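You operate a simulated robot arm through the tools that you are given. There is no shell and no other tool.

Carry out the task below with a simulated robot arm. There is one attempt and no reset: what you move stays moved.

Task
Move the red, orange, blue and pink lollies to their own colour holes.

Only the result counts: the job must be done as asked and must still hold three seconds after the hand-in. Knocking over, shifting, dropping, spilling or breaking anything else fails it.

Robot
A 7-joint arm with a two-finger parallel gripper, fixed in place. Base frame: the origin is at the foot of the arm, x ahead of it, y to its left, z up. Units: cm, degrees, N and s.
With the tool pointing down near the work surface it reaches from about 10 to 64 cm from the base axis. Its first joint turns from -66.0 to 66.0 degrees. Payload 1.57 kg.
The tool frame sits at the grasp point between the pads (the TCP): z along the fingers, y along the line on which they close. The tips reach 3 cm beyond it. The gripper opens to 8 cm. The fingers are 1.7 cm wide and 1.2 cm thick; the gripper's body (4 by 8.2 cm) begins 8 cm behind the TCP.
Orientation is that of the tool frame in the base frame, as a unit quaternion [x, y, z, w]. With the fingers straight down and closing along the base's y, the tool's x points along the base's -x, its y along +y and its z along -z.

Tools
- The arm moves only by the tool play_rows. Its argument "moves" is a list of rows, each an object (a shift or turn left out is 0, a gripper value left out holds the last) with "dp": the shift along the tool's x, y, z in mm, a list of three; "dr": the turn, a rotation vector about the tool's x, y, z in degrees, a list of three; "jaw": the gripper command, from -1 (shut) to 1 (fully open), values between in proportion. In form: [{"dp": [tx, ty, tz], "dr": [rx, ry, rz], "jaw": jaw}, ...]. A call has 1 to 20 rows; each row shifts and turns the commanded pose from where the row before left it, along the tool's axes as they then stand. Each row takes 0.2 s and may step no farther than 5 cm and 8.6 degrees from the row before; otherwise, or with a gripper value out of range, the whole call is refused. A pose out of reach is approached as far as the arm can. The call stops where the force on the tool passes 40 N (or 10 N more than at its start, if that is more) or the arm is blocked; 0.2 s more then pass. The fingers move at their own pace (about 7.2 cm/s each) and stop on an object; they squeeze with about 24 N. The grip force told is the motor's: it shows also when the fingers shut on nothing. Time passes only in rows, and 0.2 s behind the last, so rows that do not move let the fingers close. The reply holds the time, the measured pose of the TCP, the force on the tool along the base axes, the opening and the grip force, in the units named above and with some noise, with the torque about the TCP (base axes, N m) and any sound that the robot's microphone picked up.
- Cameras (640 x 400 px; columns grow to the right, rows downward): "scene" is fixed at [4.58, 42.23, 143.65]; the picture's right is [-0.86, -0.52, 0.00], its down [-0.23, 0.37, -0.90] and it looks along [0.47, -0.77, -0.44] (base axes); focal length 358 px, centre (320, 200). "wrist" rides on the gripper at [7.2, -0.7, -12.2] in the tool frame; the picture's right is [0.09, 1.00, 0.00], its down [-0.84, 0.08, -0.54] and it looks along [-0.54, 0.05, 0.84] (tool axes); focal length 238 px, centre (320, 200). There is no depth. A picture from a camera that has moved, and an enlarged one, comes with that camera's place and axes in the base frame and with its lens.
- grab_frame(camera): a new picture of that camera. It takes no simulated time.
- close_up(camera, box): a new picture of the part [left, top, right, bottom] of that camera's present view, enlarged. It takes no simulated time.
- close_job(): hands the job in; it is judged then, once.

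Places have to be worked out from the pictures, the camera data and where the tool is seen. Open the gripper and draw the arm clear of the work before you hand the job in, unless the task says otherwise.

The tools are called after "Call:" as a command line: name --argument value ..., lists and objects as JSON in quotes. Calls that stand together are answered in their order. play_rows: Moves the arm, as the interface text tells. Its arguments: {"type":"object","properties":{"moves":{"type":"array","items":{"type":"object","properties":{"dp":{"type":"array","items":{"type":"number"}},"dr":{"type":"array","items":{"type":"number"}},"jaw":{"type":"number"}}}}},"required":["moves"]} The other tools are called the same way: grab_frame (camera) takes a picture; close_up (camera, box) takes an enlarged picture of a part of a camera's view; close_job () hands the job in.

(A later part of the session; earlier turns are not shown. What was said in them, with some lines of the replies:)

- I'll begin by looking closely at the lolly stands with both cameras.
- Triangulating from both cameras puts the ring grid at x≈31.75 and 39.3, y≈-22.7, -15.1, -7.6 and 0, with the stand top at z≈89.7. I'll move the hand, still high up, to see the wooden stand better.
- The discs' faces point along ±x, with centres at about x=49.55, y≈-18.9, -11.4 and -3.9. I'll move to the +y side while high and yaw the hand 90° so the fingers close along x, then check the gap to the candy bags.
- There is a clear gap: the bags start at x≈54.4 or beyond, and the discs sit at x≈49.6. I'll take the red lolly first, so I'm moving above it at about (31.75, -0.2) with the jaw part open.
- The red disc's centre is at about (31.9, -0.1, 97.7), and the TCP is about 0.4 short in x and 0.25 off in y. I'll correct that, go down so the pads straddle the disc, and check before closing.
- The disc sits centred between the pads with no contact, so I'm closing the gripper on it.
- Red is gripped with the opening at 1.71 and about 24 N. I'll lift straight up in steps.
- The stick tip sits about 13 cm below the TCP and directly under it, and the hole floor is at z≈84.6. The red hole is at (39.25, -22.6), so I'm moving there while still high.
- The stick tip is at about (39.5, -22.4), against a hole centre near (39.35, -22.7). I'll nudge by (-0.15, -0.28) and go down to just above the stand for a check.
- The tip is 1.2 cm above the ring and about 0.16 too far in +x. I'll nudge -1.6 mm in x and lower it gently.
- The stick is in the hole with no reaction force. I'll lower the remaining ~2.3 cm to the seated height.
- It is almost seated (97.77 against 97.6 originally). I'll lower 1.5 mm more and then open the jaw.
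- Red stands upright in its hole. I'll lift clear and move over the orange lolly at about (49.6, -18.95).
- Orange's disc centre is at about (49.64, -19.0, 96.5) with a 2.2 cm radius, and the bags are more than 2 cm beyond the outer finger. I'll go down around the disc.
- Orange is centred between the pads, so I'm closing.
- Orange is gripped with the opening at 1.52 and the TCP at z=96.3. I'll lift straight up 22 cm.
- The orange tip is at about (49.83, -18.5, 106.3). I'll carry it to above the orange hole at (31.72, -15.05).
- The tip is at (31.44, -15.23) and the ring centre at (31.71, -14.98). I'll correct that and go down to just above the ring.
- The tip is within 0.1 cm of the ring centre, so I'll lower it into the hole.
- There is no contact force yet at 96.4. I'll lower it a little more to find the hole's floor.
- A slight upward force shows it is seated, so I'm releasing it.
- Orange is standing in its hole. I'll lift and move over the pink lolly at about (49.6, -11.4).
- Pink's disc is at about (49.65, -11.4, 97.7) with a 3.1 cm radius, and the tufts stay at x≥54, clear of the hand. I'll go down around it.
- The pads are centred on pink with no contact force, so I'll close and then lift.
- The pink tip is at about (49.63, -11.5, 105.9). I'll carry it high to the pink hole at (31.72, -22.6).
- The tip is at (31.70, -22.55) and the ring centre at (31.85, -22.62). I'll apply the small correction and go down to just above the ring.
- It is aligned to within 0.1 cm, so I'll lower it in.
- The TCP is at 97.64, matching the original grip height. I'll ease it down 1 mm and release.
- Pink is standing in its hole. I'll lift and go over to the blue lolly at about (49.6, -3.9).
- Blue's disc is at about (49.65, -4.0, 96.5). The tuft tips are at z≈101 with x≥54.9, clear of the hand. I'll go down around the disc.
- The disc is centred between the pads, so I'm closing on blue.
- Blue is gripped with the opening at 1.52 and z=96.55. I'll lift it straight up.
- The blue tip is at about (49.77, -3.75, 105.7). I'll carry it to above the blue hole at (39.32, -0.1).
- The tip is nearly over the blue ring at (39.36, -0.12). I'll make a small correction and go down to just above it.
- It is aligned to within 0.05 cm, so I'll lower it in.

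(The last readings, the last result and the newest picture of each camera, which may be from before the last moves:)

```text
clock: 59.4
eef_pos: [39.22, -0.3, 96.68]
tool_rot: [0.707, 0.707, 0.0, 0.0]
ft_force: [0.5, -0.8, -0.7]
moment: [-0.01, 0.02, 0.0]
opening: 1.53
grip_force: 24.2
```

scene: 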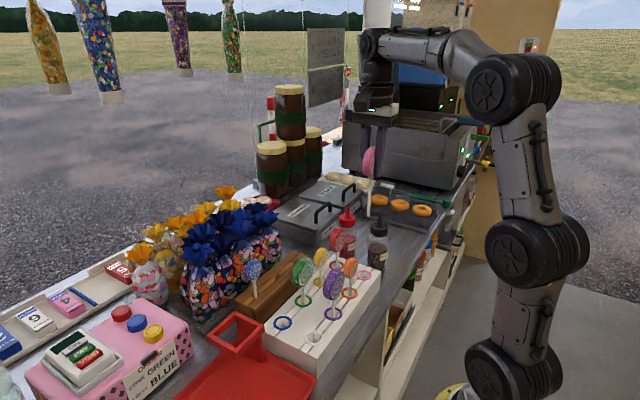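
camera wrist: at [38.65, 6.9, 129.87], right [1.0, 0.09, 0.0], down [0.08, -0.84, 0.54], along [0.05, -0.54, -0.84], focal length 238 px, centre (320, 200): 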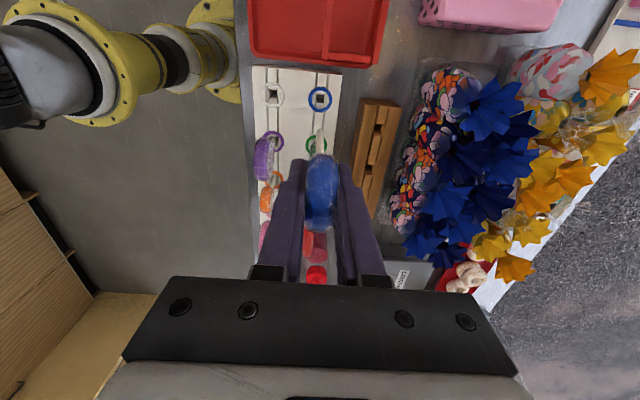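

The TCP is at 96.68 against the 96.55 grip height. I'll ease down 1.5 mm and release.

Call:
play_rows --moves '[{"dp": [0, 0, 1.5]}, {"dp": [0, 0, 0]}, {"jaw": -0.4}, {"jaw": 0.125}, {"dp": [0, 0, 0]}, {"dp": [0, 0, 0]}]'

Call:
close_up --camera "scene" --box '[240, 230, 360, 370]'

Call:
grab_frame --camera "wrist"

```text
clock: 60.8
eef_pos: [39.09, -0.08, 96.62]
tool_rot: [0.707, 0.707, 0.0, 0.0]
ft_force: [0.4, -0.3, 0.3]
moment: [0.0, 0.01, 0.02]
opening: 4.5
grip_force: 0.0
```

```text
2.86 times, centred on (300, 300) of scene
camera zoom: at [4.58, 42.23, 143.65], right [-0.86, -0.52, 0.0], down [-0.23, 0.37, -0.9], along [0.47, -0.77, -0.44], focal length 1022 px, centre (377, -86)
```

zoom: 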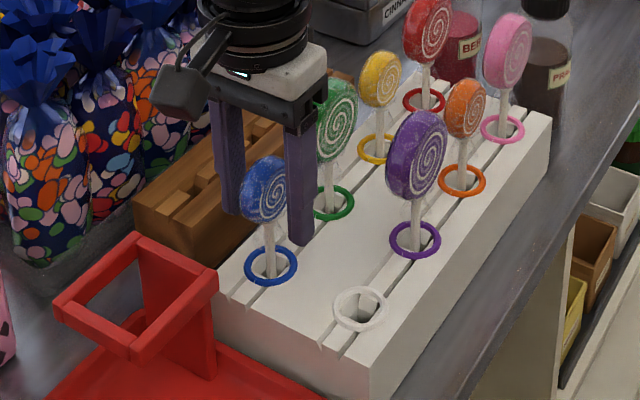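

```text
taken
camera wrist: at [38.68, 7.01, 108.65], right [1.0, 0.09, 0.0], down [0.08, -0.84, 0.54], along [0.05, -0.54, -0.84], focal length 238 px, centre (320, 200)
```

wrist: 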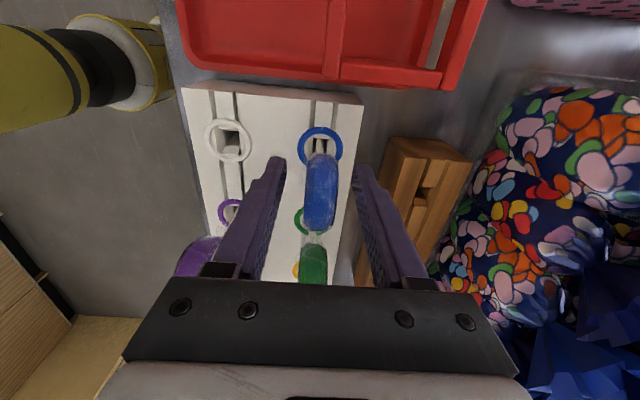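

All four are placed. I'll lift straight up and retreat clear of the work, opening the gripper once I'm high.

Call:
play_rows --moves '[{"dp": [0, 0, -20]}, {"dp": [0, 0, -40]}, {"dp": [0, 0, -40]}, {"dp": [0, 0, -40]}, {"dp": [0, 0, -40]}, {"dp": [0, 0, -40]}, {"dp": [0, 0, -30], "jaw": 1}, {"dp": [40, -15, 0]}, {"dp": [40, -15, 0]}, {"dp": [40, -15, 0]}, {"dp": [0, 0, 0]}, {"dp": [0, 0, 0]}]'

Call:
grab_frame --camera "scene"

Call:
close_up --camera "scene" --box '[220, 210, 400, 370]'

Call:
grab_frame --camera "wrist"

```text
clock: 63.4
eef_pos: [34.6, 11.21, 121.56]
tool_rot: [0.707, 0.707, 0.0, 0.0]
ft_force: [-0.5, -0.7, 1.0]
moment: [-0.01, 0.01, 0.0]
opening: 7.98
grip_force: 0.1
```

```text
taken
```

scene: 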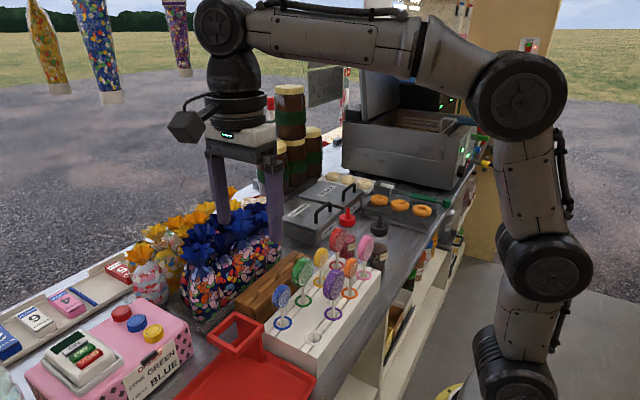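

```text
2.50 times, centred on (310, 290) of scene
camera zoom: at [4.58, 42.23, 143.65], right [-0.86, -0.52, 0.0], down [-0.23, 0.37, -0.9], along [0.47, -0.77, -0.44], focal length 894 px, centre (345, -25)
```

zoom: 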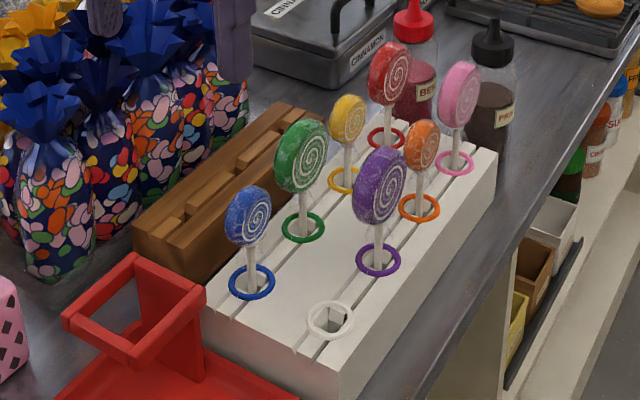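

```text
taken
camera wrist: at [34.08, 18.56, 133.69], right [1.0, 0.09, 0.0], down [0.08, -0.84, 0.54], along [0.05, -0.54, -0.84], focal length 238 px, centre (320, 200)
```

wrist: 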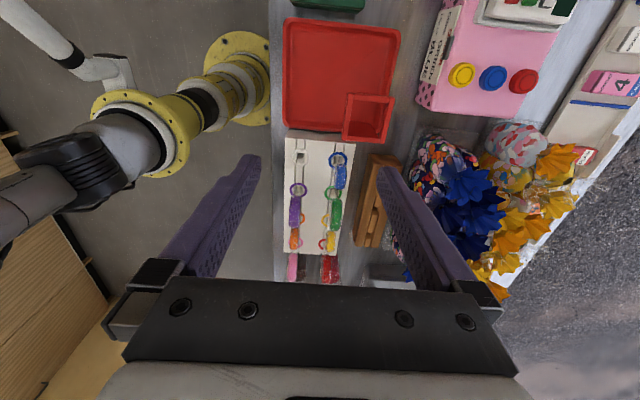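

The red, orange, pink and blue lollies stand upright in their own colour holes. Nothing else in the pictures has moved, and the arm is clear with the gripper open, so I'm handing in the job.

Call:
close_job

```text
The job is handed in.
```

I moved the red, orange, blue and pink lollies to their own colour holes and handed the job in. In the last pictures all four stood upright, with their sticks down in the holes.

The green, yellow and purple lollies, the candy bags and the sauce bottles look unmoved against the first pictures. I opened the gripper and drew the arm up and clear before handing in. The hand-in reply gave no verdict on the result.
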